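You operate a simulated robot arm through the tools that you are given. There is no shell and no other tool.

You are at the controls of a simulated robot arm. One attempt, no reset.

Task
Share out the battery packs on the top of the steel workbench. At the end: the white check valve from the top of the steel workbench stands on top of the silver tape; the grey battery pack that says "5 %" from the top of the steel workbench is on top of the orange impeller box; the grey battery pack marked "40 %" from the top of the steel workbench is on top of the blue impeller box; the tall clear beaker stands where the white check valve stood; whatever was shut is shut again. Leave all else as you found it, and nothing knocked over.

It is judged by the outcome, as a careful person would: the job done as asked, and still so three seconds after it is handed in. It fails if anything else is knocked over, pushed out of place, dropped, spilled or broken.

Robot
A 7-joint arm with a two-finger parallel gripper, fixed in place. Base frame: the origin is on the floor under the middle of its stand, x ahead of it, y to its left, z up; the work surface is at about z = 0.86. Lengths are in m, angles in rad, forces in N, time in s.
With the tool pointing down near the work surface it reaches from about 0.3 to 0.7 m from the base axis. Its first joint turns from -1.152 to 1.152 rad. Payload 1.57 kg.
Tool frame: the origin (TCP) lies between the finger pads and is the grasp point; the fingertips stand 0.03 m ahead of it; z points along the fingers, y is the line along which they close. The gripper opens to 0.11 m. The fingers are 0.024 m wide and 0.012 m thick; the gripper's body (0.048 by 0.112 m) begins 0.078 m behind the TCP.
Orientation is told as [roll, pitch, yaw] about the base's x, y, z axes, in that order, counted from this pose: with the fingers straight down and closing along the base's y, the tool's x points along the base's -x, its y along +y and its z along -z.

Tools
- The arm moves only by the tool drive_tool. Its argument "series" is a list of rows, each a list of 3 entries, a list of its own where there are three numbers: the shift along the base's x, y, z in m, then the turn, a rotation vector about the base's x, y, z in rad, then the finger opening in m, from 0 to 0.11. In form: [[[dx, dy, dz], [ax, ay, az], hand], ...]. A call has 1 to 20 rows; each row shifts and turns the commanded pose from where the row before left it. Each row takes 0.2 s and may step no farther than 0.05 m and 0.15 rad from the row before; otherwise, or with a gripper value out of range, the whole call is refused. Where a pose cannot be reached the arm comes as near as it can. A force on the tool above 40 N (or 10 N above the force at the start of the call, whichever is more), or a blocked arm, ends the call early, and 0.2 s more pass. Each finger travels about 0.108 m/s and halts on what it meets, pressing with about 23 N; the grip force reading is that of the motor and also rises with nothing between the fingers. The clock runs only during rows and for 0.2 s after the last one: add rows that do not move to give the fingers time. The reply holds the time, the measured pose of the TCP, the force on the tool along the base axes, the opening and the grip force, in the units named above and with some noise, with the torque about the TCP (base axes, N m) and any sound that the robot's microphone picked up, and new pictures: "views" is both (left out), scene, wrist or none.
- Cameras (640 x 400 px; columns grow to the right, rows downward): "scene" is fixed at [0.1574, -0.3926, 1.3953]; the picture's right is [0.75, -0.67, 0.00], its down [-0.51, -0.57, -0.65] and it looks along [0.43, 0.48, -0.76] (base axes); focal length 247 px, centre (320, 200). "wrist" rides on the gripper at [0.07, 0.016, -0.141] in the tool frame; the picture's right is [-0.23, 0.97, 0.00], its down [-0.86, -0.20, -0.48] and it looks along [-0.47, -0.11, 0.88] (tool axes); focal length 222 px, centre (320, 200). There is no depth. A picture from a camera that has moved, and an enlarged one, comes with that camera's place and axes in the base frame and with its lens. The place of the scene camera against the robot may be out by one fixed shift of up to 0.025 m in any direction.
- zoom(camera, box): a new picture of the part [left, top, right, bottom] of that camera's present view, enlarged. The clock stands still meanwhile.
- job_done(): hands the job in; it is judged then, once.

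Nothing tells you positions but the pictures and the camera data. Unless the task says otherwise, let go and move clear before handing in.

The tools are called after "Request:" as name(argument=value, ...) on one line, values as JSON. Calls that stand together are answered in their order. drive_tool: Moves the arm, as the interface text tells. Its arguments: {"type":"object","properties":{"series":{"type":"array","items":{"type":"array"}},"views":{"type":"string","enum":["both","scene","wrist","none"]}},"required":["series"]} The other tools are called the same way: zoom (camera, box) takes an enlarged picture of a part of a camera's view; job_done () hands the job in.

At the start:

```text
time_s: 0.0
tcp_pos: [0.3456, -0.1427, 1.1636]
tool_rot: [0.001, 0.0, 0.0]
wrist_force: [-0.4, 0.7, 0.0]
torque: [-0.01, 0.03, -0.01]
grip_width: 0.1099
grasp_force: 0.1
```

scene: 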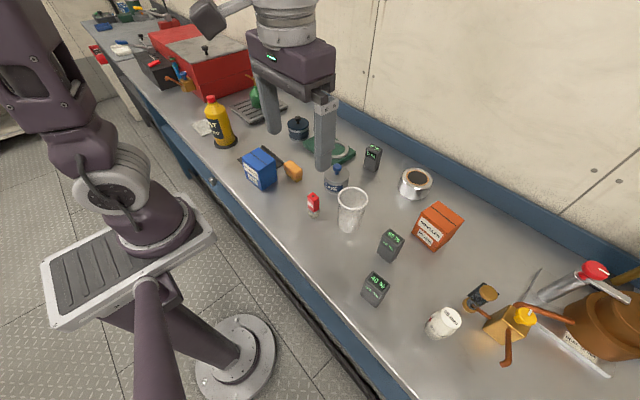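
wrist: 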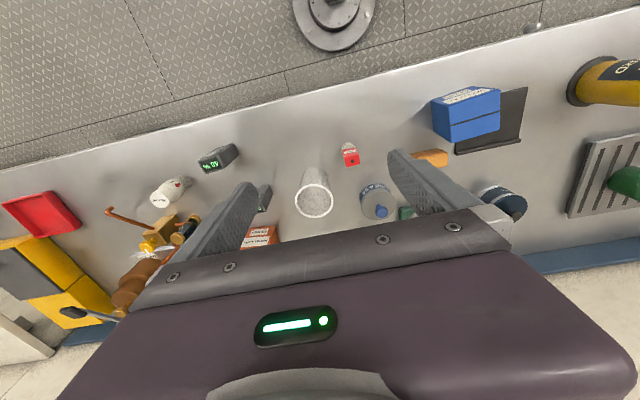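

I see a bench with several battery packs, a beaker, tape, orange and blue boxes, and a white round thing near the right. I'll zoom in to identify the objects before moving.

Request:
zoom(camera="scene", box=[300, 130, 480, 310])

Request:
zoom(camera="scene", box=[400, 230, 640, 380])

Request:
zoom(camera="scene", box=[190, 80, 400, 220])

Request:
zoom(camera="wrist", box=[100, 120, 300, 260])

Request:
zoom(camera="wrist", box=[280, 80, 540, 240])

```text
2.22 times, centred on (390, 220) of scene
camera zoom: at [0.1574, -0.3926, 1.3953], right [0.75, -0.67, 0.0], down [-0.51, -0.57, -0.65], along [0.43, 0.48, -0.76], focal length 550 px, centre (164, 156)
```

zoom: 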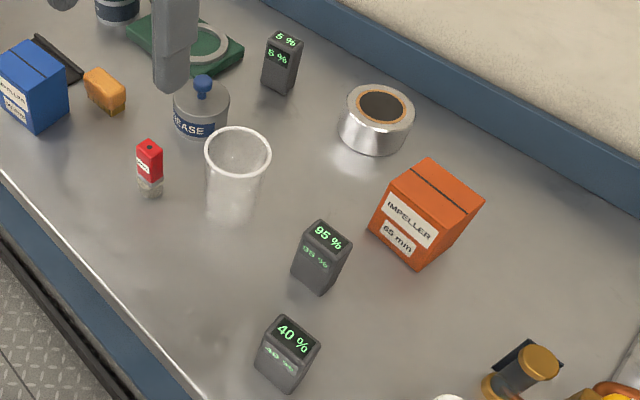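

```text
2.67 times, centred on (520, 305) of scene
camera zoom: at [0.1574, -0.3926, 1.3953], right [0.75, -0.67, 0.0], down [-0.51, -0.57, -0.65], along [0.43, 0.48, -0.76], focal length 660 px, centre (-213, -80)
```

zoom: 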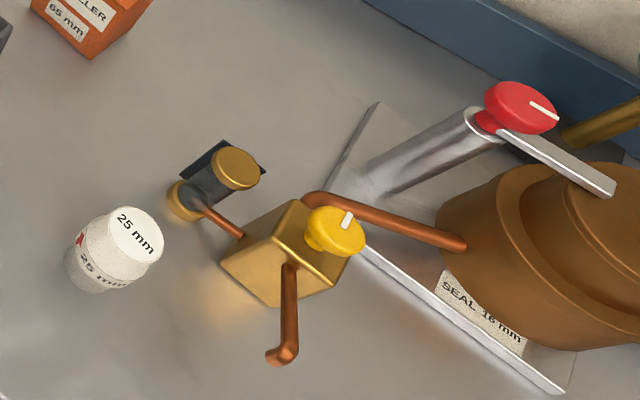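

```text
2.86 times, centred on (295, 150) of scene
camera zoom: at [0.1574, -0.3926, 1.3953], right [0.75, -0.67, 0.0], down [-0.51, -0.57, -0.65], along [0.43, 0.48, -0.76], focal length 707 px, centre (391, 343)
```

zoom: 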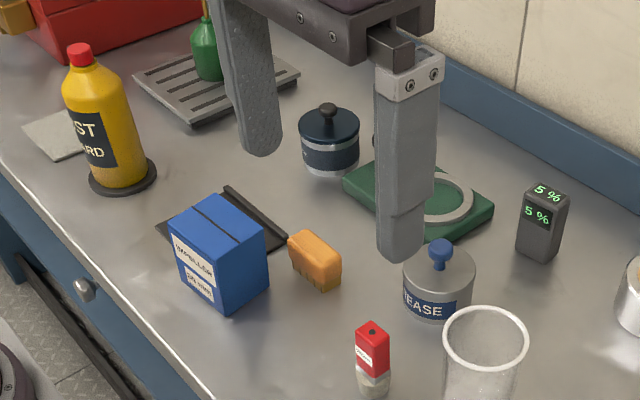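

```text
2.86 times, centred on (200, 190) of wrist
camera zoom: at [0.2758, -0.1257, 1.3047], right [0.23, 0.97, 0.0], down [0.86, -0.2, 0.48], along [0.47, -0.11, -0.88], focal length 635 px, centre (663, 229)
```

zoom: 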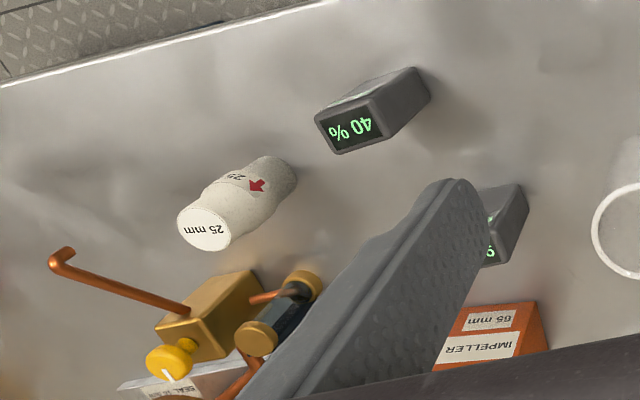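

```text
2.46 times, centred on (410, 160) of wrist
camera zoom: at [0.2758, -0.1257, 1.3047], right [0.23, 0.97, 0.0], down [0.86, -0.2, 0.48], along [0.47, -0.11, -0.88], focal length 547 px, centre (98, 298)
```

zoom: 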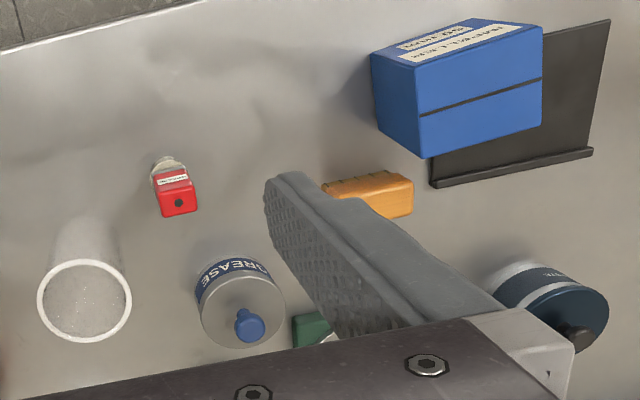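

The valve, three packs (5 %, 95 %, 40 %), beaker, tape and both boxes are identified: valve about (0.40,-0.46), 40 % about (0.36,-0.335), tape about (0.68,-0.22). Next I move the arm high over the right part for a better wrist view.

Request:
drive_tool(series=[[[0.02, -0.04, 0.0], [0, 0, 0], 0.11], [[0.02, -0.04, 0.0], [0, 0, 0], 0.11], [[0.02, -0.04, 0.0], [0, 0, 0], 0.11], [[0.02, -0.04, 0.0], [0, 0, 0], 0.11], [[0, 0, 0], [0, 0, 0], 0.11]])

```text
time_s: 1.2
tcp_pos: [0.4251, -0.3066, 1.1639]
tool_rot: [0.0, -0.001, 0.001]
wrist_force: [0.3, -0.3, 0.4]
torque: [0.02, 0.02, -0.02]
grip_width: 0.1101
grasp_force: 0.0
camera wrist: at [0.3552, -0.2902, 1.3063], right [0.23, 0.97, 0.0], down [0.86, -0.2, 0.48], along [0.47, -0.11, -0.88], focal length 222 px, centre (320, 200)
```

scene: 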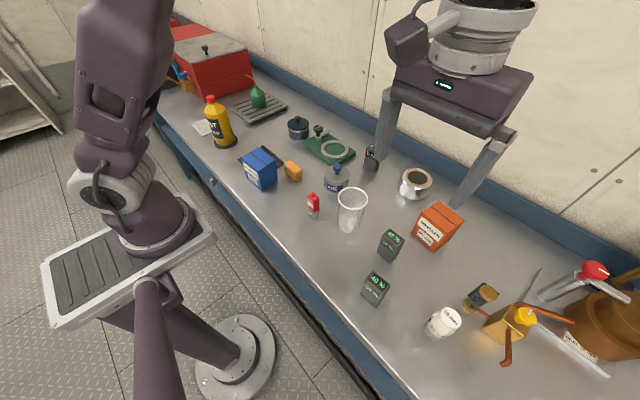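
wrist: 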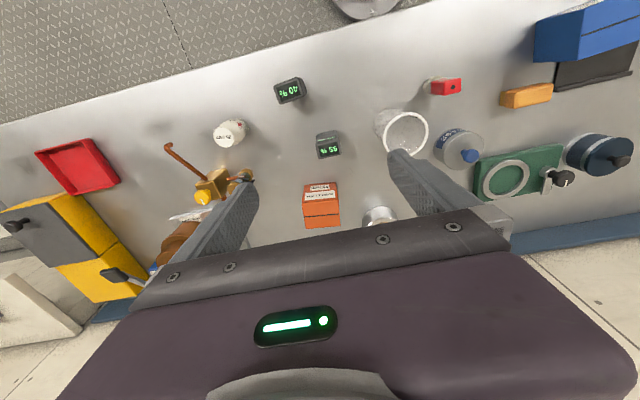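

Request:
zoom(camera="wrist", box=[180, 70, 340, 170])

Request:
zoom(camera="wrist", box=[280, 120, 440, 240])

Request:
zoom(camera="scene", box=[340, 150, 480, 260])

Request:
zoom(camera="scene", box=[360, 260, 480, 360])

Request:
zoom(camera="wrist", box=[360, 0, 640, 220])

```text
4.00 times, centred on (260, 120) of wrist
camera zoom: at [0.3552, -0.2902, 1.3063], right [0.23, 0.97, 0.0], down [0.86, -0.2, 0.48], along [0.47, -0.11, -0.88], focal length 888 px, centre (560, 520)
```

zoom: 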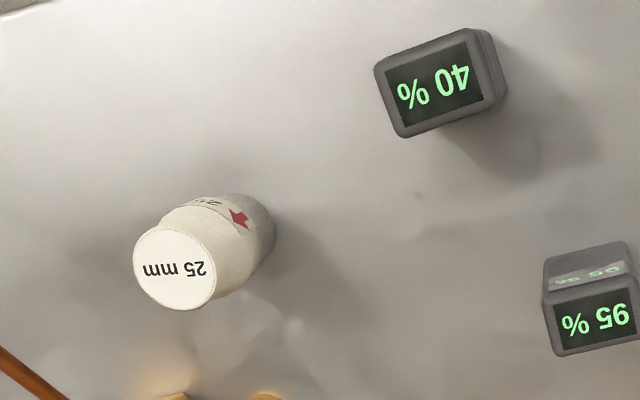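

```text
3.33 times, centred on (360, 180) of wrist
camera zoom: at [0.3552, -0.2902, 1.3063], right [0.23, 0.97, 0.0], down [0.86, -0.2, 0.48], along [0.47, -0.11, -0.88], focal length 740 px, centre (187, 267)
```

zoom: 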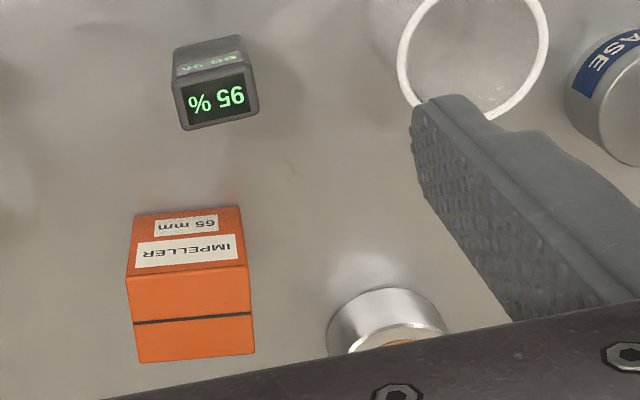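

```text
3.64 times, centred on (410, 205) of scene
camera zoom: at [0.1574, -0.3926, 1.3953], right [0.75, -0.67, 0.0], down [-0.51, -0.57, -0.65], along [0.43, 0.48, -0.76], focal length 900 px, centre (-7, 182)
```

zoom: 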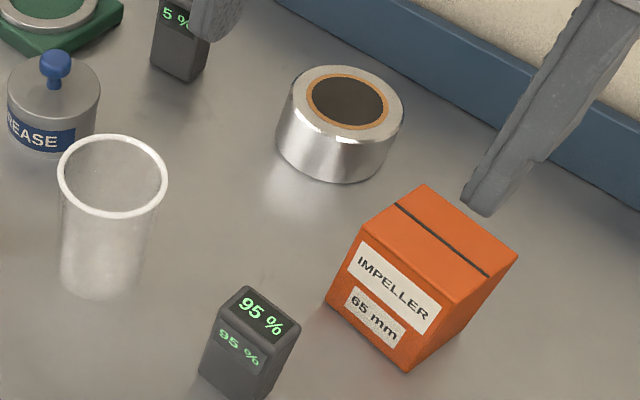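

```text
4.00 times, centred on (420, 310) of scene
camera zoom: at [0.1574, -0.3926, 1.3953], right [0.75, -0.67, 0.0], down [-0.51, -0.57, -0.65], along [0.43, 0.48, -0.76], focal length 990 px, centre (-80, -240)
```

zoom: 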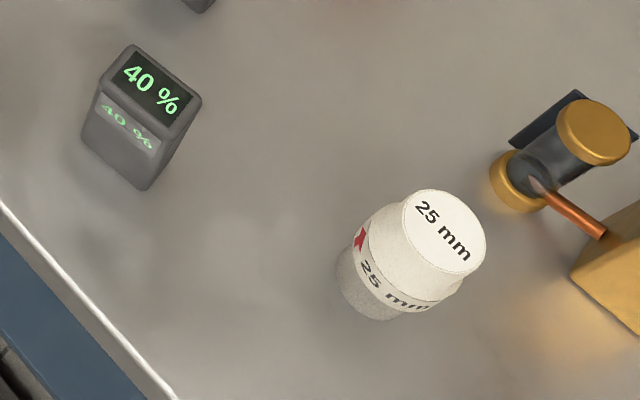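

```text
1.82 times, centred on (500, 110) of wrist
camera zoom: at [0.3552, -0.2902, 1.3063], right [0.23, 0.97, 0.0], down [0.86, -0.2, 0.48], along [0.47, -0.11, -0.88], focal length 404 px, centre (-7, 364)
```

zoom: 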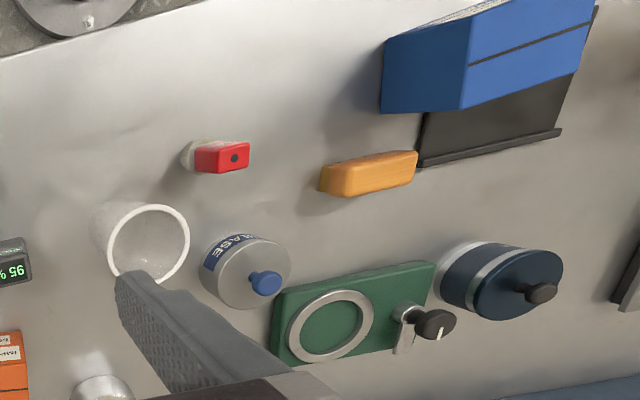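

The tape's centre needs a close look to learn whether it is a hole or solid. I zoom further on it and on other objects.

Request:
zoom(camera="scene", box=[392, 160, 440, 205])

Request:
zoom(camera="scene", box=[415, 295, 470, 345])

Request:
zoom(camera="scene", box=[330, 180, 380, 240])

Request:
zoom(camera="scene", box=[230, 130, 310, 200])

```text
8.89 times, centred on (416, 182) of scene
camera zoom: at [0.1574, -0.3926, 1.3953], right [0.75, -0.67, 0.0], down [-0.51, -0.57, -0.65], along [0.43, 0.48, -0.76], focal length 2199 px, centre (-533, 356)
```

zoom: 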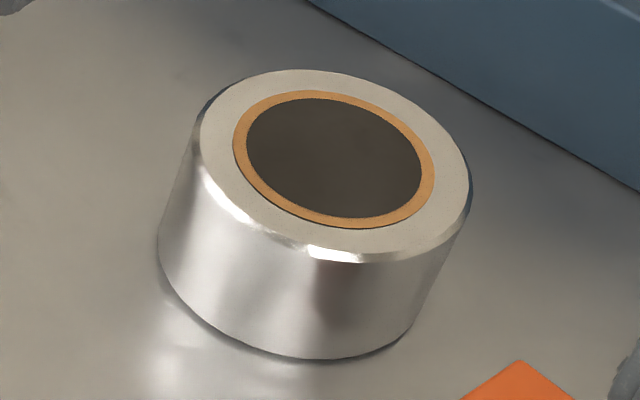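

```text
8.00 times, centred on (442, 320) of scene
camera zoom: at [0.1574, -0.3926, 1.3953], right [0.75, -0.67, 0.0], down [-0.51, -0.57, -0.65], along [0.43, 0.48, -0.76], focal length 1979 px, centre (-660, -760)
```

zoom: 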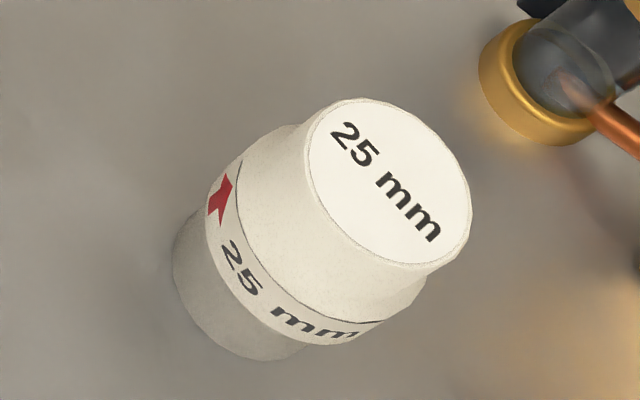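

```text
6.67 times, centred on (355, 210) of scene
camera zoom: at [0.1574, -0.3926, 1.3953], right [0.75, -0.67, 0.0], down [-0.51, -0.57, -0.65], along [0.43, 0.48, -0.76], focal length 1650 px, centre (87, 133)
```

zoom: 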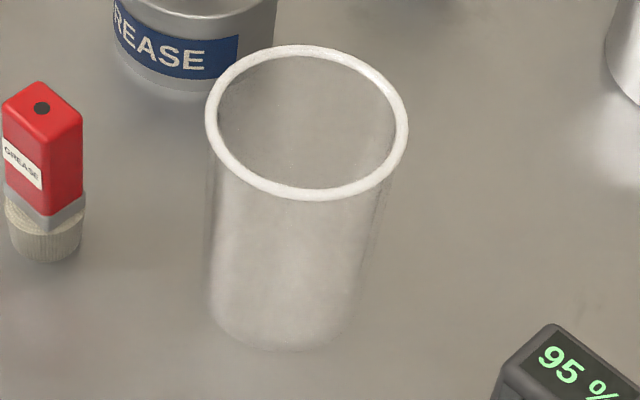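

```text
5.71 times, centred on (270, 165) of scene
camera zoom: at [0.1574, -0.3926, 1.3953], right [0.75, -0.67, 0.0], down [-0.51, -0.57, -0.65], along [0.43, 0.48, -0.76], focal length 1414 px, centre (606, 400)
```

zoom: 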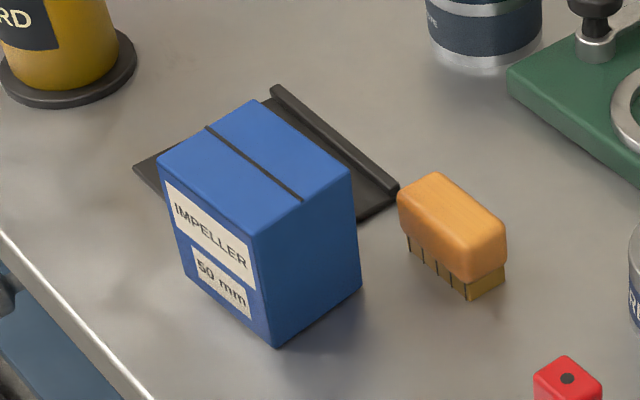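

The tape's core is a flat, solid disc, so the valve can stand at its centre. Valve estimate is (0.403,-0.463) with a top near z=0.93; I'll move above it and check.

Request:
drive_tool(series=[[[-0.0056, -0.0391, -0.016], [0, 0, 0], 0.11], [[-0.0056, -0.0391, -0.016], [0, 0, 0], 0.11], [[-0.0056, -0.0391, -0.016], [0, 0, 0], 0.11], [[-0.0056, -0.0391, -0.016], [0, 0, 0], 0.11], [[0, 0, 0], [0, 0, 0], 0.11]])

```text
time_s: 2.4
tcp_pos: [0.4063, -0.4547, 1.1011]
tool_rot: [-0.003, 0.005, 0.012]
wrist_force: [0.4, 0.0, -0.8]
torque: [-0.01, 0.0, -0.02]
grip_width: 0.11
grasp_force: 0.0
out of reach, approached as far as the arm can: row 4
camera wrist: at [0.337, -0.4392, 1.2431], right [0.22, 0.98, 0.0], down [0.86, -0.19, 0.47], along [0.46, -0.1, -0.88], focal length 222 px, centre (320, 200)
```

scene: 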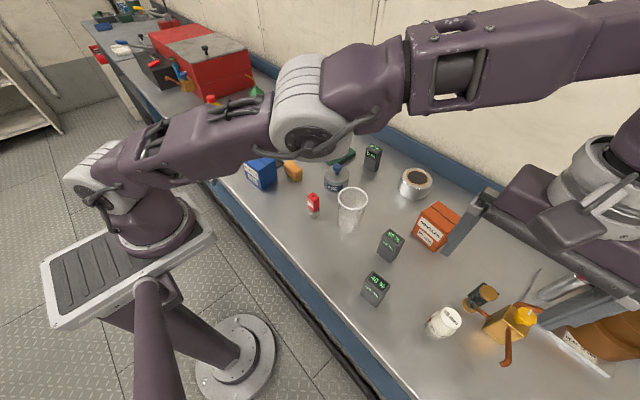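
wrist: 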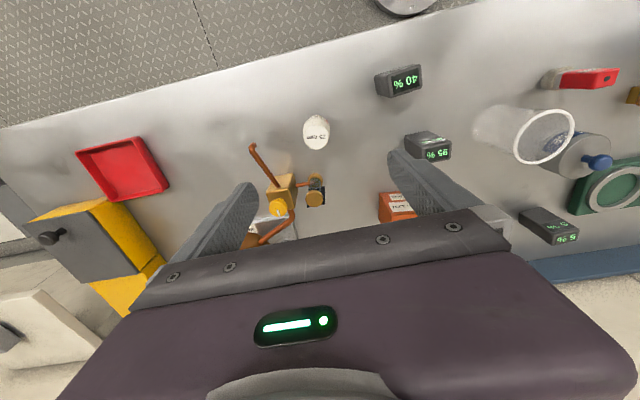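

The arm can't reach farther with zero yaw; I'll turn the tool to follow the first joint. First a zoom on the valve from here.

Request:
zoom(camera="wrist", box=[230, 90, 390, 220])

Request:
drive_tool(series=[[[0, 0, 0.01], [0, 0, -0.14], 0.11], [[0, 0, 0.01], [0, 0, -0.14], 0.11], [[0, 0, 0], [0, 0, -0.14], 0.11], [[0, 0, 0], [0, 0, -0.14], 0.11], [[0, 0, 0], [0, 0, -0.14], 0.11], [[0, 0, 0], [0, 0, 0], 0.11]])

```text
3.08 times, centred on (310, 155) of wrist
camera zoom: at [0.337, -0.4392, 1.2431], right [0.22, 0.98, 0.0], down [0.86, -0.19, 0.47], along [0.46, -0.1, -0.88], focal length 684 px, centre (351, 338)
```

zoom: 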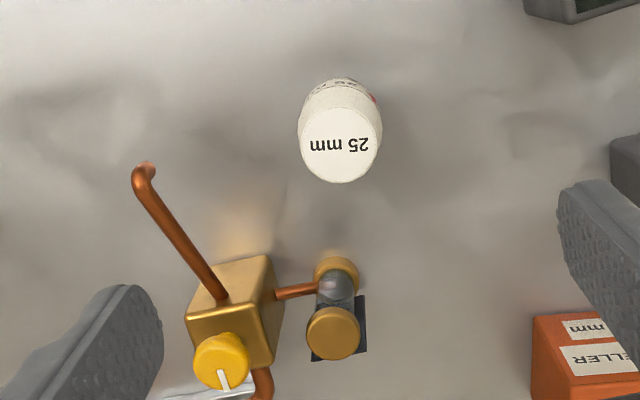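

```text
time_s: 3.8
tcp_pos: [0.4054, -0.4561, 1.1179]
tool_rot: [-0.007, -0.001, -0.638]
wrist_force: [-0.5, 0.9, 0.1]
torque: [-0.02, 0.01, 0.0]
grip_width: 0.1101
grasp_force: 0.1
out of reach, approached as far as the arm can: row 2
camera wrist: at [0.3593, -0.401, 1.2582], right [0.76, 0.65, -0.01], down [0.57, -0.67, 0.48], along [0.31, -0.37, -0.88], focal length 222 px, centre (320, 200)
```

scene: 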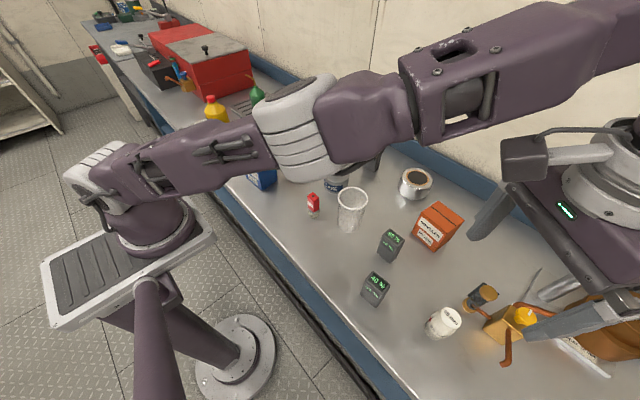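
wrist: 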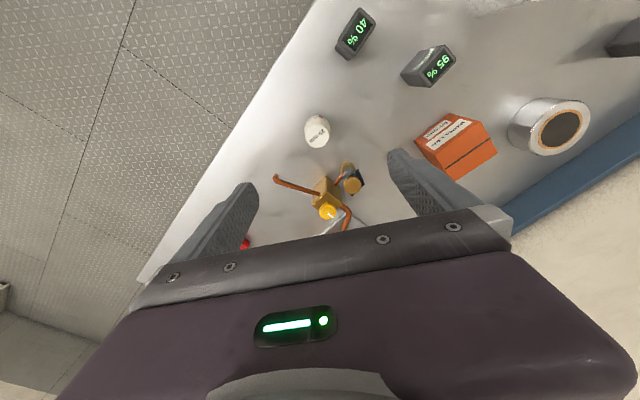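

The arm followed most of the turn. I'll hold a moment to see whether it settles on the commanded pose.

Request:
drive_tool(series=[[[0, 0, 0], [0, 0, 0], 0.11], [[0, 0, 0], [0, 0, 0], 0.11]], views="wrist")

Request:
zoom(camera="wrist", box=[240, 80, 400, 220])

```text
time_s: 4.4
tcp_pos: [0.4049, -0.457, 1.1169]
tool_rot: [-0.009, -0.001, -0.635]
wrist_force: [-0.3, 0.1, 0.1]
torque: [0.03, 0.0, 0.0]
grip_width: 0.1103
grasp_force: 0.0
camera wrist: at [0.3592, -0.401, 1.2583], right [0.76, 0.65, -0.01], down [0.57, -0.66, 0.48], along [0.31, -0.37, -0.88], focal length 222 px, centre (320, 200)
```

wrist: 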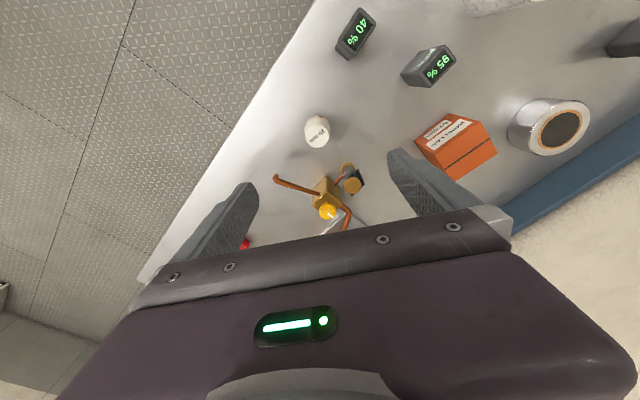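

```text
2.86 times, centred on (320, 150) of wrist
camera zoom: at [0.3592, -0.401, 1.2583], right [0.76, 0.65, -0.01], down [0.57, -0.66, 0.48], along [0.31, -0.37, -0.88], focal length 635 px, centre (320, 343)
```

zoom: 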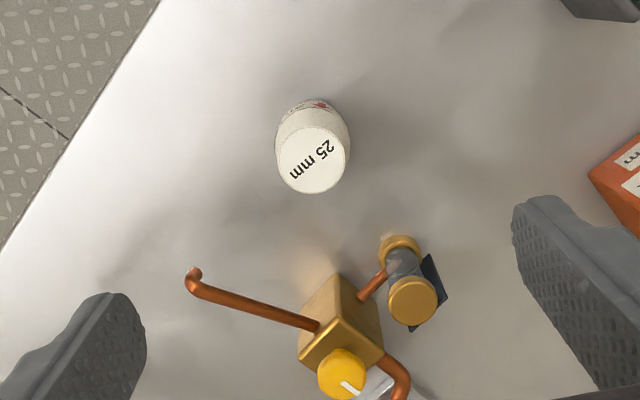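

Triangulating two views gives the valve at (0.403,-0.460), top z≈0.93. I descend part way and recheck the alignment.

Request:
drive_tool(series=[[[-0.001, -0.002, -0.04], [0, 0, 0], 0.1], [[-0.001, -0.0015, -0.04], [0, 0, 0], 0.09], [[0, 0, -0.04], [0, 0, 0], 0.09], [[0, 0, 0], [0, 0, 0], 0.09]])

Request:
zoom(camera="wrist", box=[220, 80, 420, 220])

```text
time_s: 5.4
tcp_pos: [0.4035, -0.4634, 0.9973]
tool_rot: [-0.007, 0.0, -0.636]
wrist_force: [0.3, -0.7, 0.1]
torque: [0.01, 0.01, -0.01]
grip_width: 0.0902
grasp_force: 0.0
camera wrist: at [0.3574, -0.4055, 1.1383], right [0.76, 0.65, -0.01], down [0.57, -0.67, 0.48], along [0.31, -0.37, -0.88], focal length 222 px, centre (320, 200)
```

scene: 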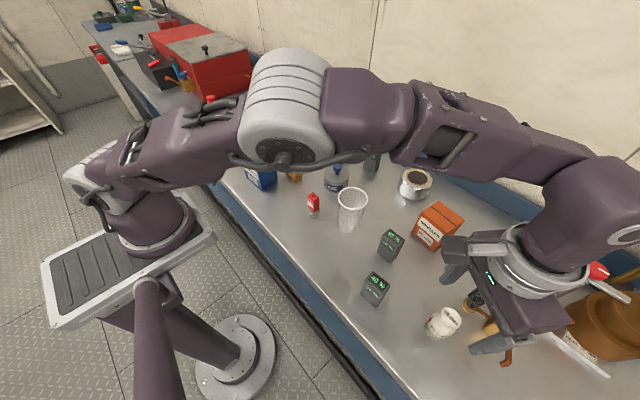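
wrist: 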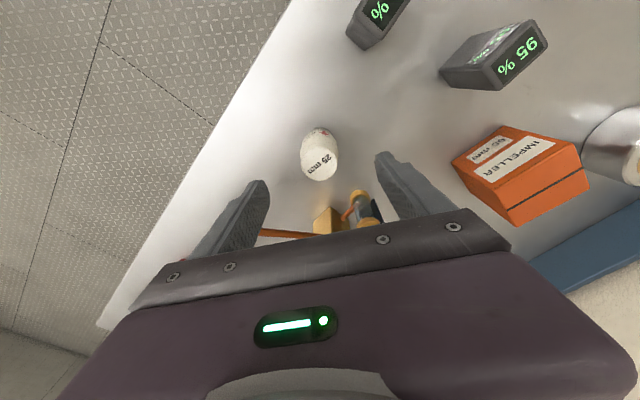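

```text
2.86 times, centred on (320, 150) of wrist
camera zoom: at [0.3574, -0.4055, 1.1383], right [0.76, 0.65, -0.01], down [0.57, -0.67, 0.48], along [0.31, -0.37, -0.88], focal length 635 px, centre (320, 343)
```

zoom: 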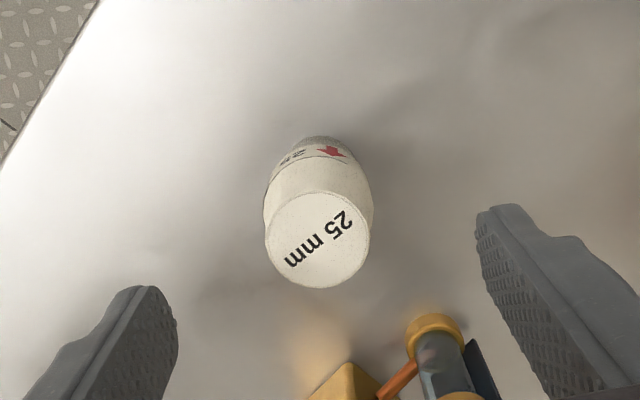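

The valve top is centred between the fingers now. I descend to z≈0.905 and close on it.

Request:
drive_tool(series=[[[0, 0, -0.04], [0, 0, 0], 0.09], [[0, 0, -0.03], [0, 0, 0], 0.09], [[0, 0, -0.022], [0, 0, 0], 0.09], [[0, 0, 0], [0, 0, 0], 0.07], [[0, 0, 0], [0, 0, 0], 0.05], [[0, 0, 0], [0, 0, 0], 0.03], [[0, 0, 0], [0, 0, 0], 0.03]])

Request:
zoom(camera="wrist", box=[220, 80, 420, 220])

```text
time_s: 7.0
tcp_pos: [0.4041, -0.4614, 0.9058]
tool_rot: [-0.008, 0.001, -0.636]
wrist_force: [0.7, -0.4, -0.4]
torque: [0.01, -0.02, -0.03]
grip_width: 0.0391
grasp_force: 23.3
camera wrist: at [0.3585, -0.405, 1.0473], right [0.76, 0.65, -0.01], down [0.57, -0.67, 0.48], along [0.31, -0.37, -0.88], focal length 222 px, centre (320, 200)
```

scene: 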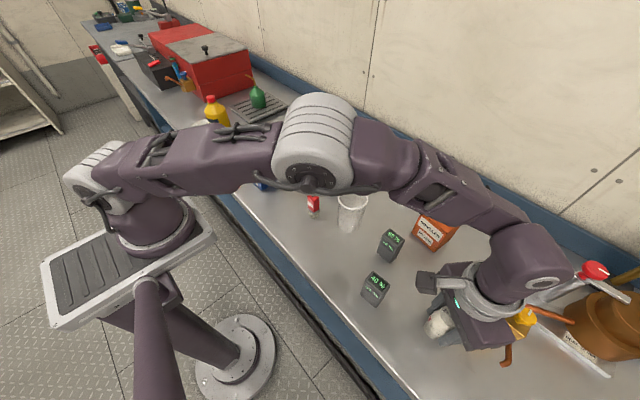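
wrist: 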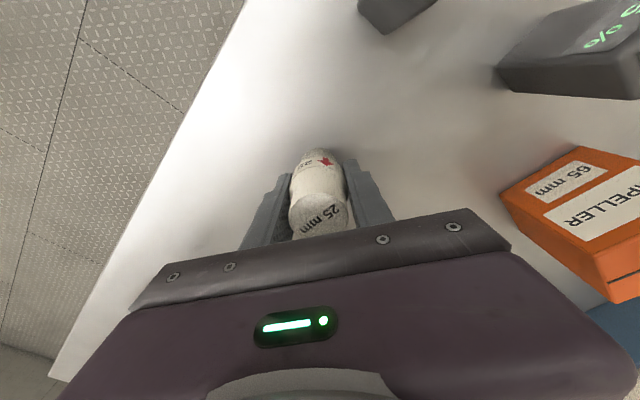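

```text
2.86 times, centred on (320, 150) of wrist
camera zoom: at [0.3585, -0.405, 1.0473], right [0.76, 0.65, -0.01], down [0.57, -0.67, 0.48], along [0.31, -0.37, -0.88], focal length 635 px, centre (320, 343)
```

zoom: 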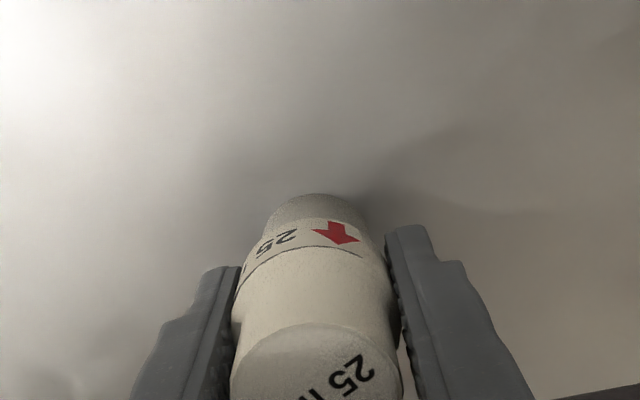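

The valve is gripped at 0.039 m width; its spot is (0.404,-0.461). I lift it straight up.

Request:
drive_tool(series=[[[0, 0, 0.02], [0, 0, 0], 0.03], [[0, 0, 0.04], [0, 0, 0], 0.03], [[0, 0, 0.045], [0, 0, 0], 0.03], [[0, 0, 0.045], [0, 0, 0], 0.03], [[0, 0, 0], [0, 0, 0], 0.03]])

```text
time_s: 8.2
tcp_pos: [0.4054, -0.462, 1.0546]
tool_rot: [-0.007, 0.001, -0.634]
wrist_force: [0.3, -0.7, -0.8]
torque: [0.02, -0.02, 0.01]
grip_width: 0.039
grasp_force: 22.6
camera wrist: at [0.3589, -0.405, 1.1967], right [0.76, 0.65, -0.01], down [0.57, -0.67, 0.48], along [0.31, -0.37, -0.88], focal length 222 px, centre (320, 200)
```

scene: 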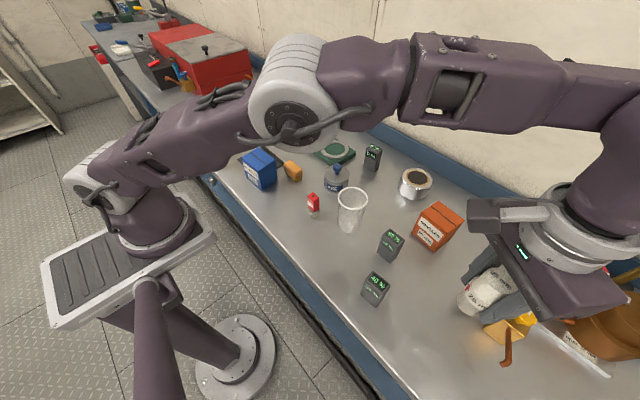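
wrist: 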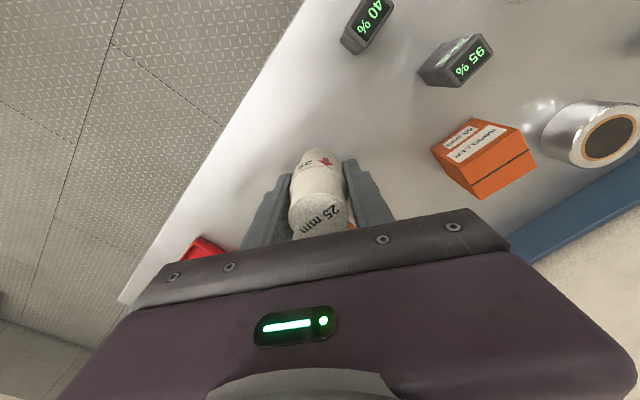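

The valve is up cleanly. I carry it toward the tape at this height, stopping short to look at the tape.

Request:
drive_tool(series=[[[0.0242, 0.0353, 0], [0, 0, 0.055], 0.03], [[0.0242, 0.0353, 0], [0, 0, 0.055], 0.03], [[0.0242, 0.0353, 0], [0, 0, 0.055], 0.03], [[0.0242, 0.0353, 0], [0, 0, 0.055], 0.03], [[0.0242, 0.0353, 0], [0, 0, 0.055], 0.03], [[0.0242, 0.0353, 0], [0, 0, 0.055], 0.03], [[0, 0, 0], [0, 0, 0], 0.03]])

Request:
zoom(camera="wrist", box=[240, 100, 440, 240])

```text
time_s: 9.8
tcp_pos: [0.5489, -0.2494, 1.0554]
tool_rot: [-0.007, -0.001, -0.304]
wrist_force: [0.2, 0.3, -1.2]
torque: [0.02, 0.04, -0.03]
grip_width: 0.0392
grasp_force: 23.5
camera wrist: at [0.4877, -0.2109, 1.1959], right [0.51, 0.86, -0.01], down [0.76, -0.44, 0.48], along [0.41, -0.25, -0.88], focal length 222 px, centre (320, 200)
```

scene: 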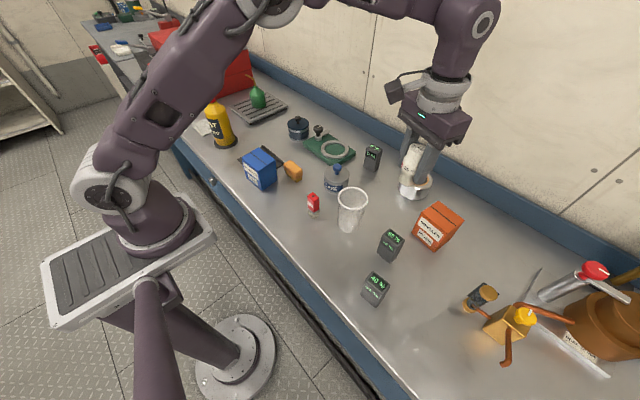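
wrist: 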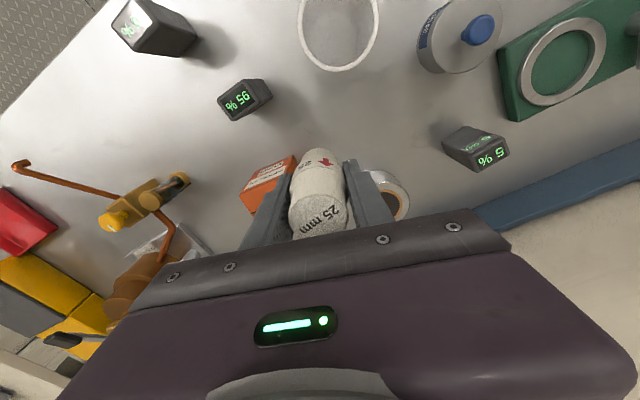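

```text
2.86 times, centred on (340, 170) of wrist
camera zoom: at [0.4877, -0.2109, 1.1959], right [0.51, 0.86, -0.01], down [0.76, -0.44, 0.48], along [0.41, -0.25, -0.88], focal length 635 px, centre (263, 286)
```

zoom: 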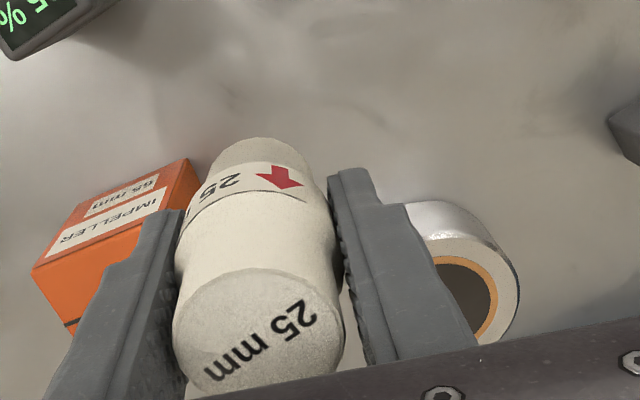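

The tape is partly hidden behind the finger. I back off slightly and turn the tool so the wrist camera sees the whole tape.

Request:
drive_tool(series=[[[-0.015, -0.01, 0.0], [0, 0, -0.15], 0.03], [[-0.015, -0.01, 0.0], [0, 0, -0.15], 0.03], [[-0.015, -0.01, 0.0], [0, 0, -0.15], 0.03], [[0, 0, 0], [0, 0, 0], 0.03], [[0, 0, 0], [0, 0, 0], 0.03]])

Request:
zoom(camera="wrist", box=[360, 120, 500, 230])

Request:
zoom(camera="scene", box=[380, 130, 470, 210])

```text
time_s: 11.0
tcp_pos: [0.5023, -0.279, 1.0539]
tool_rot: [-0.007, 0.0, -0.755]
wrist_force: [-0.4, 0.2, -1.0]
torque: [0.0, -0.01, 0.03]
grip_width: 0.0389
grasp_force: 23.2
camera wrist: at [0.4638, -0.2177, 1.1961], right [0.83, 0.55, -0.01], down [0.49, -0.73, 0.48], along [0.26, -0.4, -0.88], focal length 222 px, centre (320, 200)
```

scene: 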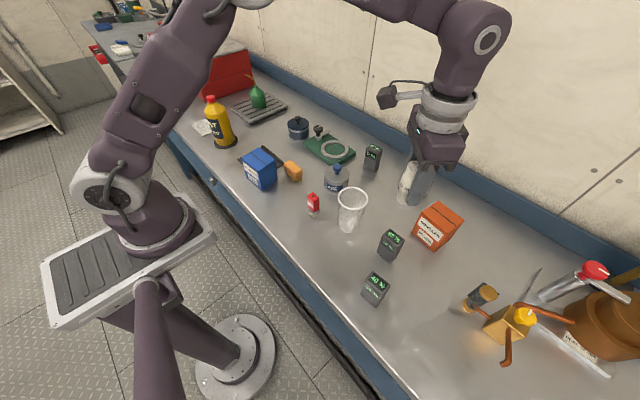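
wrist: 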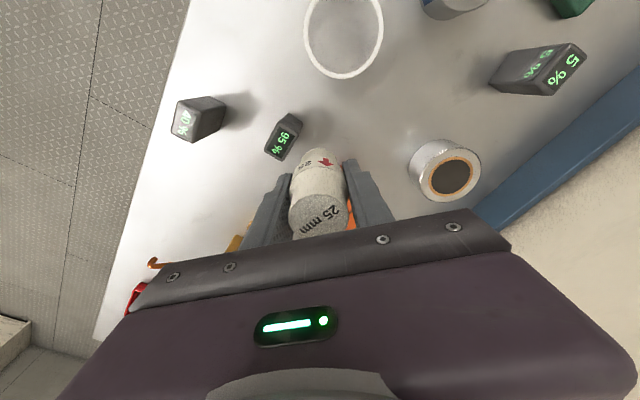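

```text
3.64 times, centred on (430, 175) of wrist
camera zoom: at [0.4638, -0.2177, 1.1961], right [0.83, 0.55, -0.01], down [0.49, -0.73, 0.48], along [0.26, -0.4, -0.88], focal length 808 px, centre (-80, 291)
```

zoom: 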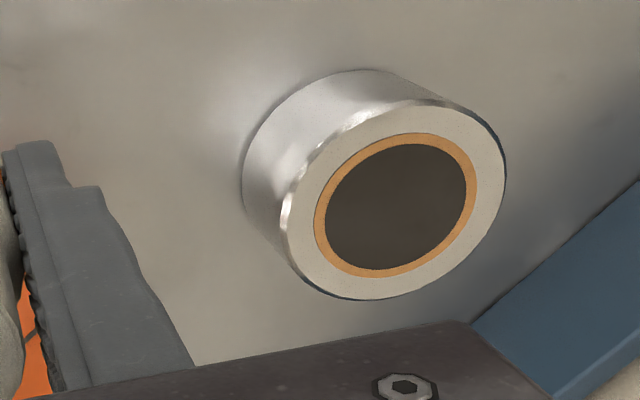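

```text
5.00 times, centred on (425, 170) of scene
camera zoom: at [0.1574, -0.3926, 1.3953], right [0.75, -0.67, 0.0], down [-0.51, -0.57, -0.65], along [0.43, 0.48, -0.76], focal length 1237 px, centre (-205, 350)
```

zoom: 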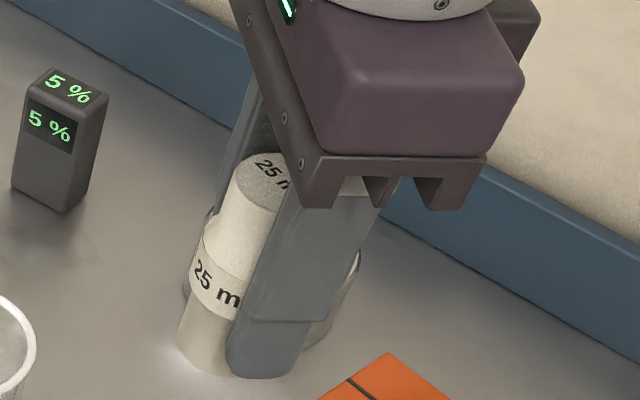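

The tape centre works out at (0.674,-0.2165) with its top at z≈0.917. I move the valve above it, still clear of the tape.

Request:
drive_tool(series=[[[0.0343, 0.0125, -0.003], [0, 0, 0.09], 0.03], [[0.0343, 0.0125, -0.003], [0, 0, 0.09], 0.03], [[0.0343, 0.0125, -0.003], [0, 0, 0.09], 0.03], [[0.0343, 0.0125, -0.003], [0, 0, 0.09], 0.03], [[0.0343, 0.0125, -0.003], [0, 0, 0.09], 0.03], [[0, 0, 0], [0, 0, 0], 0.03], [[0, 0, 0], [0, 0, 0], 0.03]])

Request:
zoom(camera="scene", box=[380, 120, 470, 220])

Request:
zoom(camera="wrist", box=[240, 100, 440, 240])

```text
time_s: 12.6
tcp_pos: [0.6386, -0.21, 1.0352]
tool_rot: [-0.01, -0.002, -0.303]
wrist_force: [-0.2, -0.8, -1.1]
torque: [-0.02, -0.01, 0.01]
grip_width: 0.0391
grasp_force: 23.4
out of reach, approached as far as the arm can: row 4, 5
camera wrist: at [0.5775, -0.1707, 1.1759], right [0.51, 0.86, -0.01], down [0.76, -0.44, 0.48], along [0.41, -0.25, -0.88], focal length 222 px, centre (320, 200)
```

scene: 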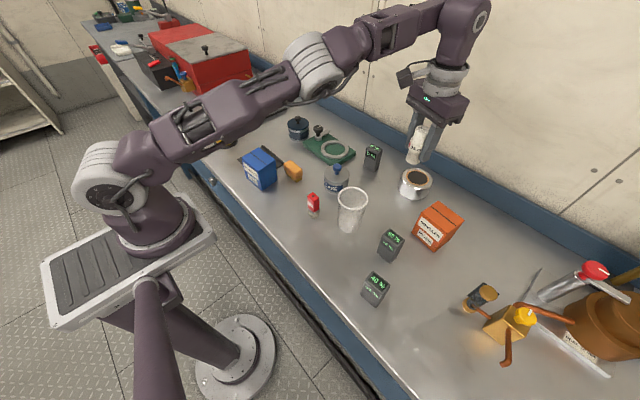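
wrist: 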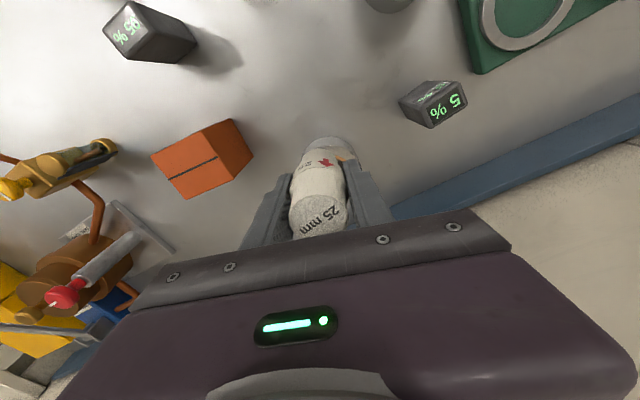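

```text
4.00 times, centred on (425, 170) of scene
camera zoom: at [0.1574, -0.3926, 1.3953], right [0.75, -0.67, 0.0], down [-0.51, -0.57, -0.65], along [0.43, 0.48, -0.76], focal length 990 px, centre (-100, 320)
```

zoom: 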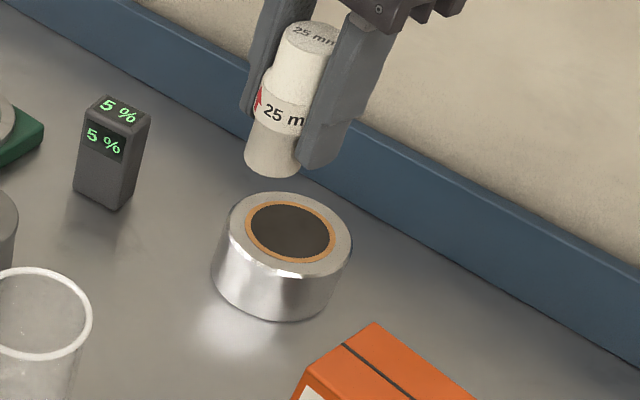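

```text
2.86 times, centred on (340, 170) of wrist
camera zoom: at [0.5775, -0.1707, 1.1759], right [0.51, 0.86, -0.01], down [0.76, -0.44, 0.48], along [0.41, -0.25, -0.88], focal length 635 px, centre (263, 286)
```

zoom: 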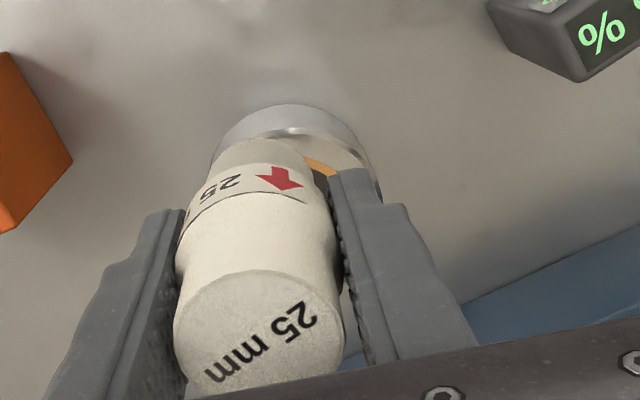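

At this height the arm falls short by about 3.5 cm; lower down it reaches farther. I lower to z≈0.985 (valve still clear of the tape) and see how near it comes.

Request:
drive_tool(series=[[[0, 0, -0.02], [0, 0, 0], 0.03], [[0, 0, -0.02], [0, 0, 0], 0.03], [[0, 0, -0.013], [0, 0, 0], 0.03], [[0, 0, 0], [0, 0, 0], 0.03], [[0, 0, 0], [0, 0, 0], 0.03], [[0, 0, 0], [0, 0, 0], 0.03]])

Request:
zoom(camera="scene", box=[380, 120, 470, 220])

Request:
zoom(camera="wrist", box=[240, 100, 440, 240])

```text
time_s: 14.0
tcp_pos: [0.6374, -0.2094, 0.9837]
tool_rot: [-0.005, 0.001, -0.303]
wrist_force: [0.1, 1.2, -1.0]
torque: [-0.02, -0.02, 0.02]
grip_width: 0.0387
grasp_force: 22.7
camera wrist: at [0.5758, -0.1708, 1.1247], right [0.51, 0.86, -0.01], down [0.76, -0.44, 0.48], along [0.41, -0.25, -0.88], focal length 222 px, centre (320, 200)
```

scene: 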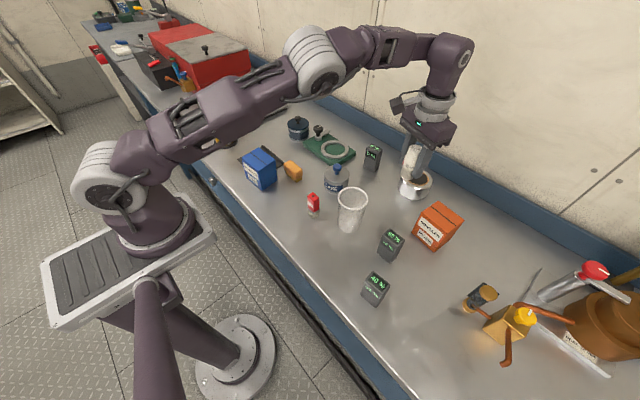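
wrist: 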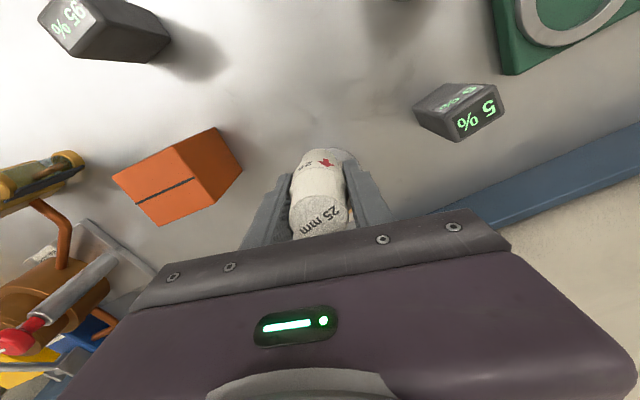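

```text
4.00 times, centred on (425, 170) of scene
camera zoom: at [0.1574, -0.3926, 1.3953], right [0.75, -0.67, 0.0], down [-0.51, -0.57, -0.65], along [0.43, 0.48, -0.76], focal length 990 px, centre (-100, 320)
```

zoom: 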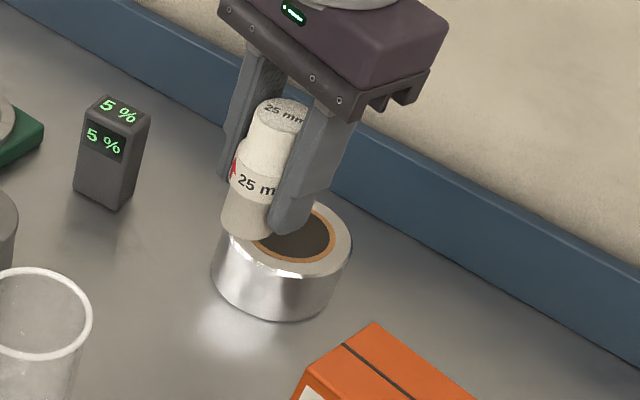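

```text
2.86 times, centred on (340, 170) of wrist
camera zoom: at [0.5758, -0.1708, 1.1247], right [0.51, 0.86, -0.01], down [0.76, -0.44, 0.48], along [0.41, -0.25, -0.88], focal length 635 px, centre (263, 286)
```

zoom: 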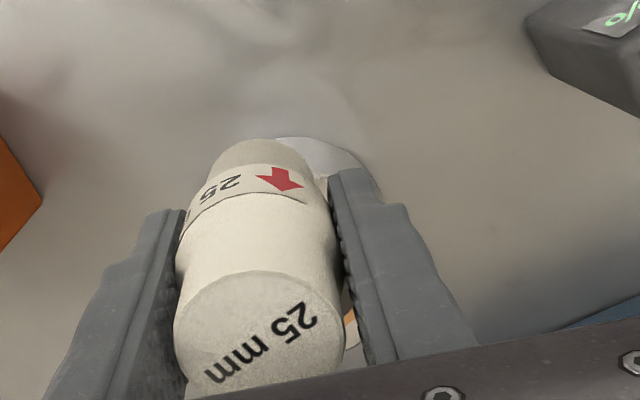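

The commanded pose had simply stopped at the reach limit; at this lower height I try extending outward toward the tape centre.

Request:
drive_tool(series=[[[0.012, -0.0025, 0], [0, 0, 0], 0.03], [[0.012, -0.0025, 0], [0, 0, 0], 0.03], [[0.0126, -0.002, 0], [0, 0, 0], 0.03], [[0, 0, 0], [0, 0, 0], 0.03], [[0, 0, 0], [0, 0, 0], 0.03]])

Request:
zoom(camera="scene", box=[380, 120, 470, 220])

Request:
zoom(camera="wrist", box=[240, 100, 440, 240])

```text
time_s: 15.2
tcp_pos: [0.6494, -0.2107, 0.9821]
tool_rot: [-0.006, 0.002, -0.304]
wrist_force: [0.3, 0.5, -1.2]
torque: [-0.02, -0.01, 0.03]
grip_width: 0.039
grasp_force: 23.0
out of reach, approached as far as the arm can: row 2, 3
camera wrist: at [0.5886, -0.172, 1.1232], right [0.51, 0.86, -0.01], down [0.76, -0.44, 0.48], along [0.41, -0.25, -0.88], focal length 222 px, centre (320, 200)
```

scene: 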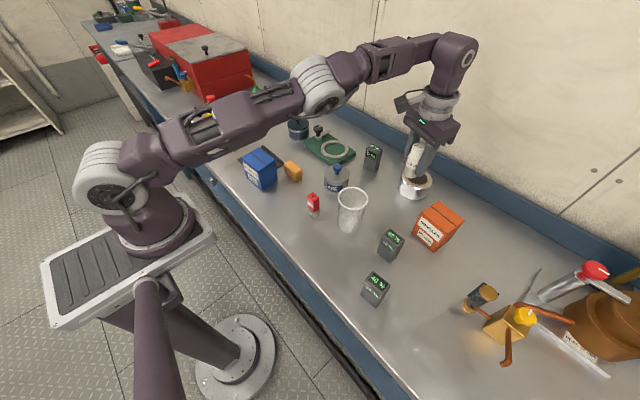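
wrist: 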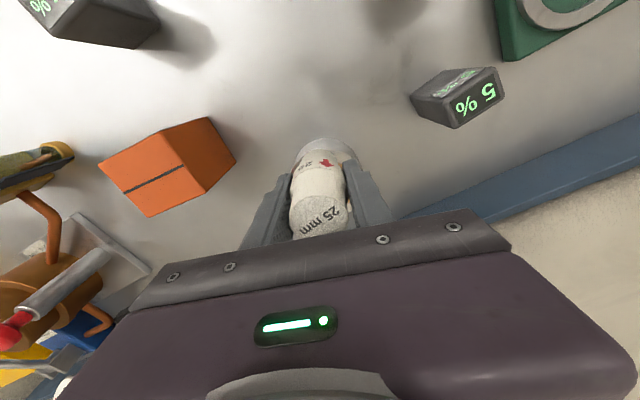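

```text
4.00 times, centred on (425, 170) of scene
camera zoom: at [0.1574, -0.3926, 1.3953], right [0.75, -0.67, 0.0], down [-0.51, -0.57, -0.65], along [0.43, 0.48, -0.76], focal length 990 px, centre (-100, 320)
```

zoom: 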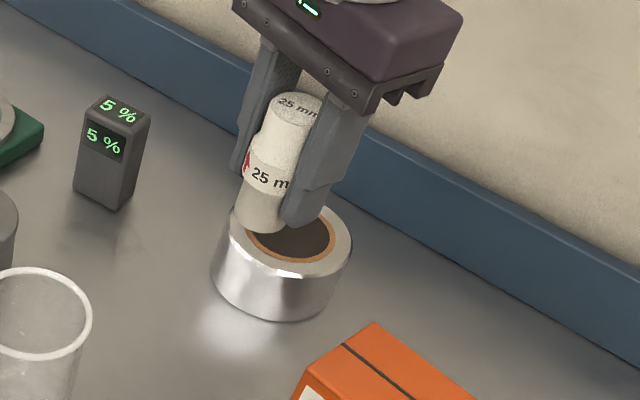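

```text
2.86 times, centred on (340, 170) of wrist
camera zoom: at [0.5886, -0.172, 1.1232], right [0.51, 0.86, -0.01], down [0.76, -0.44, 0.48], along [0.41, -0.25, -0.88], focal length 635 px, centre (263, 286)
```

zoom: 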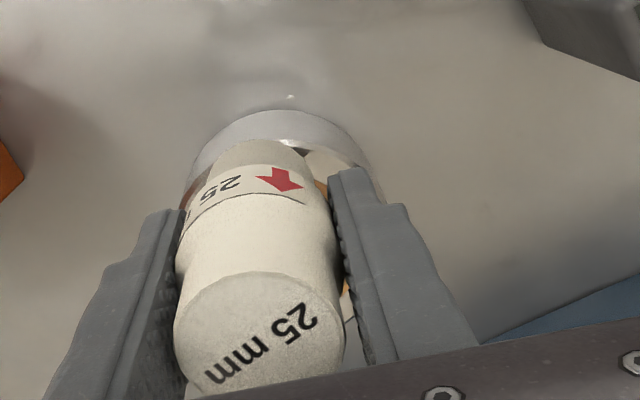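

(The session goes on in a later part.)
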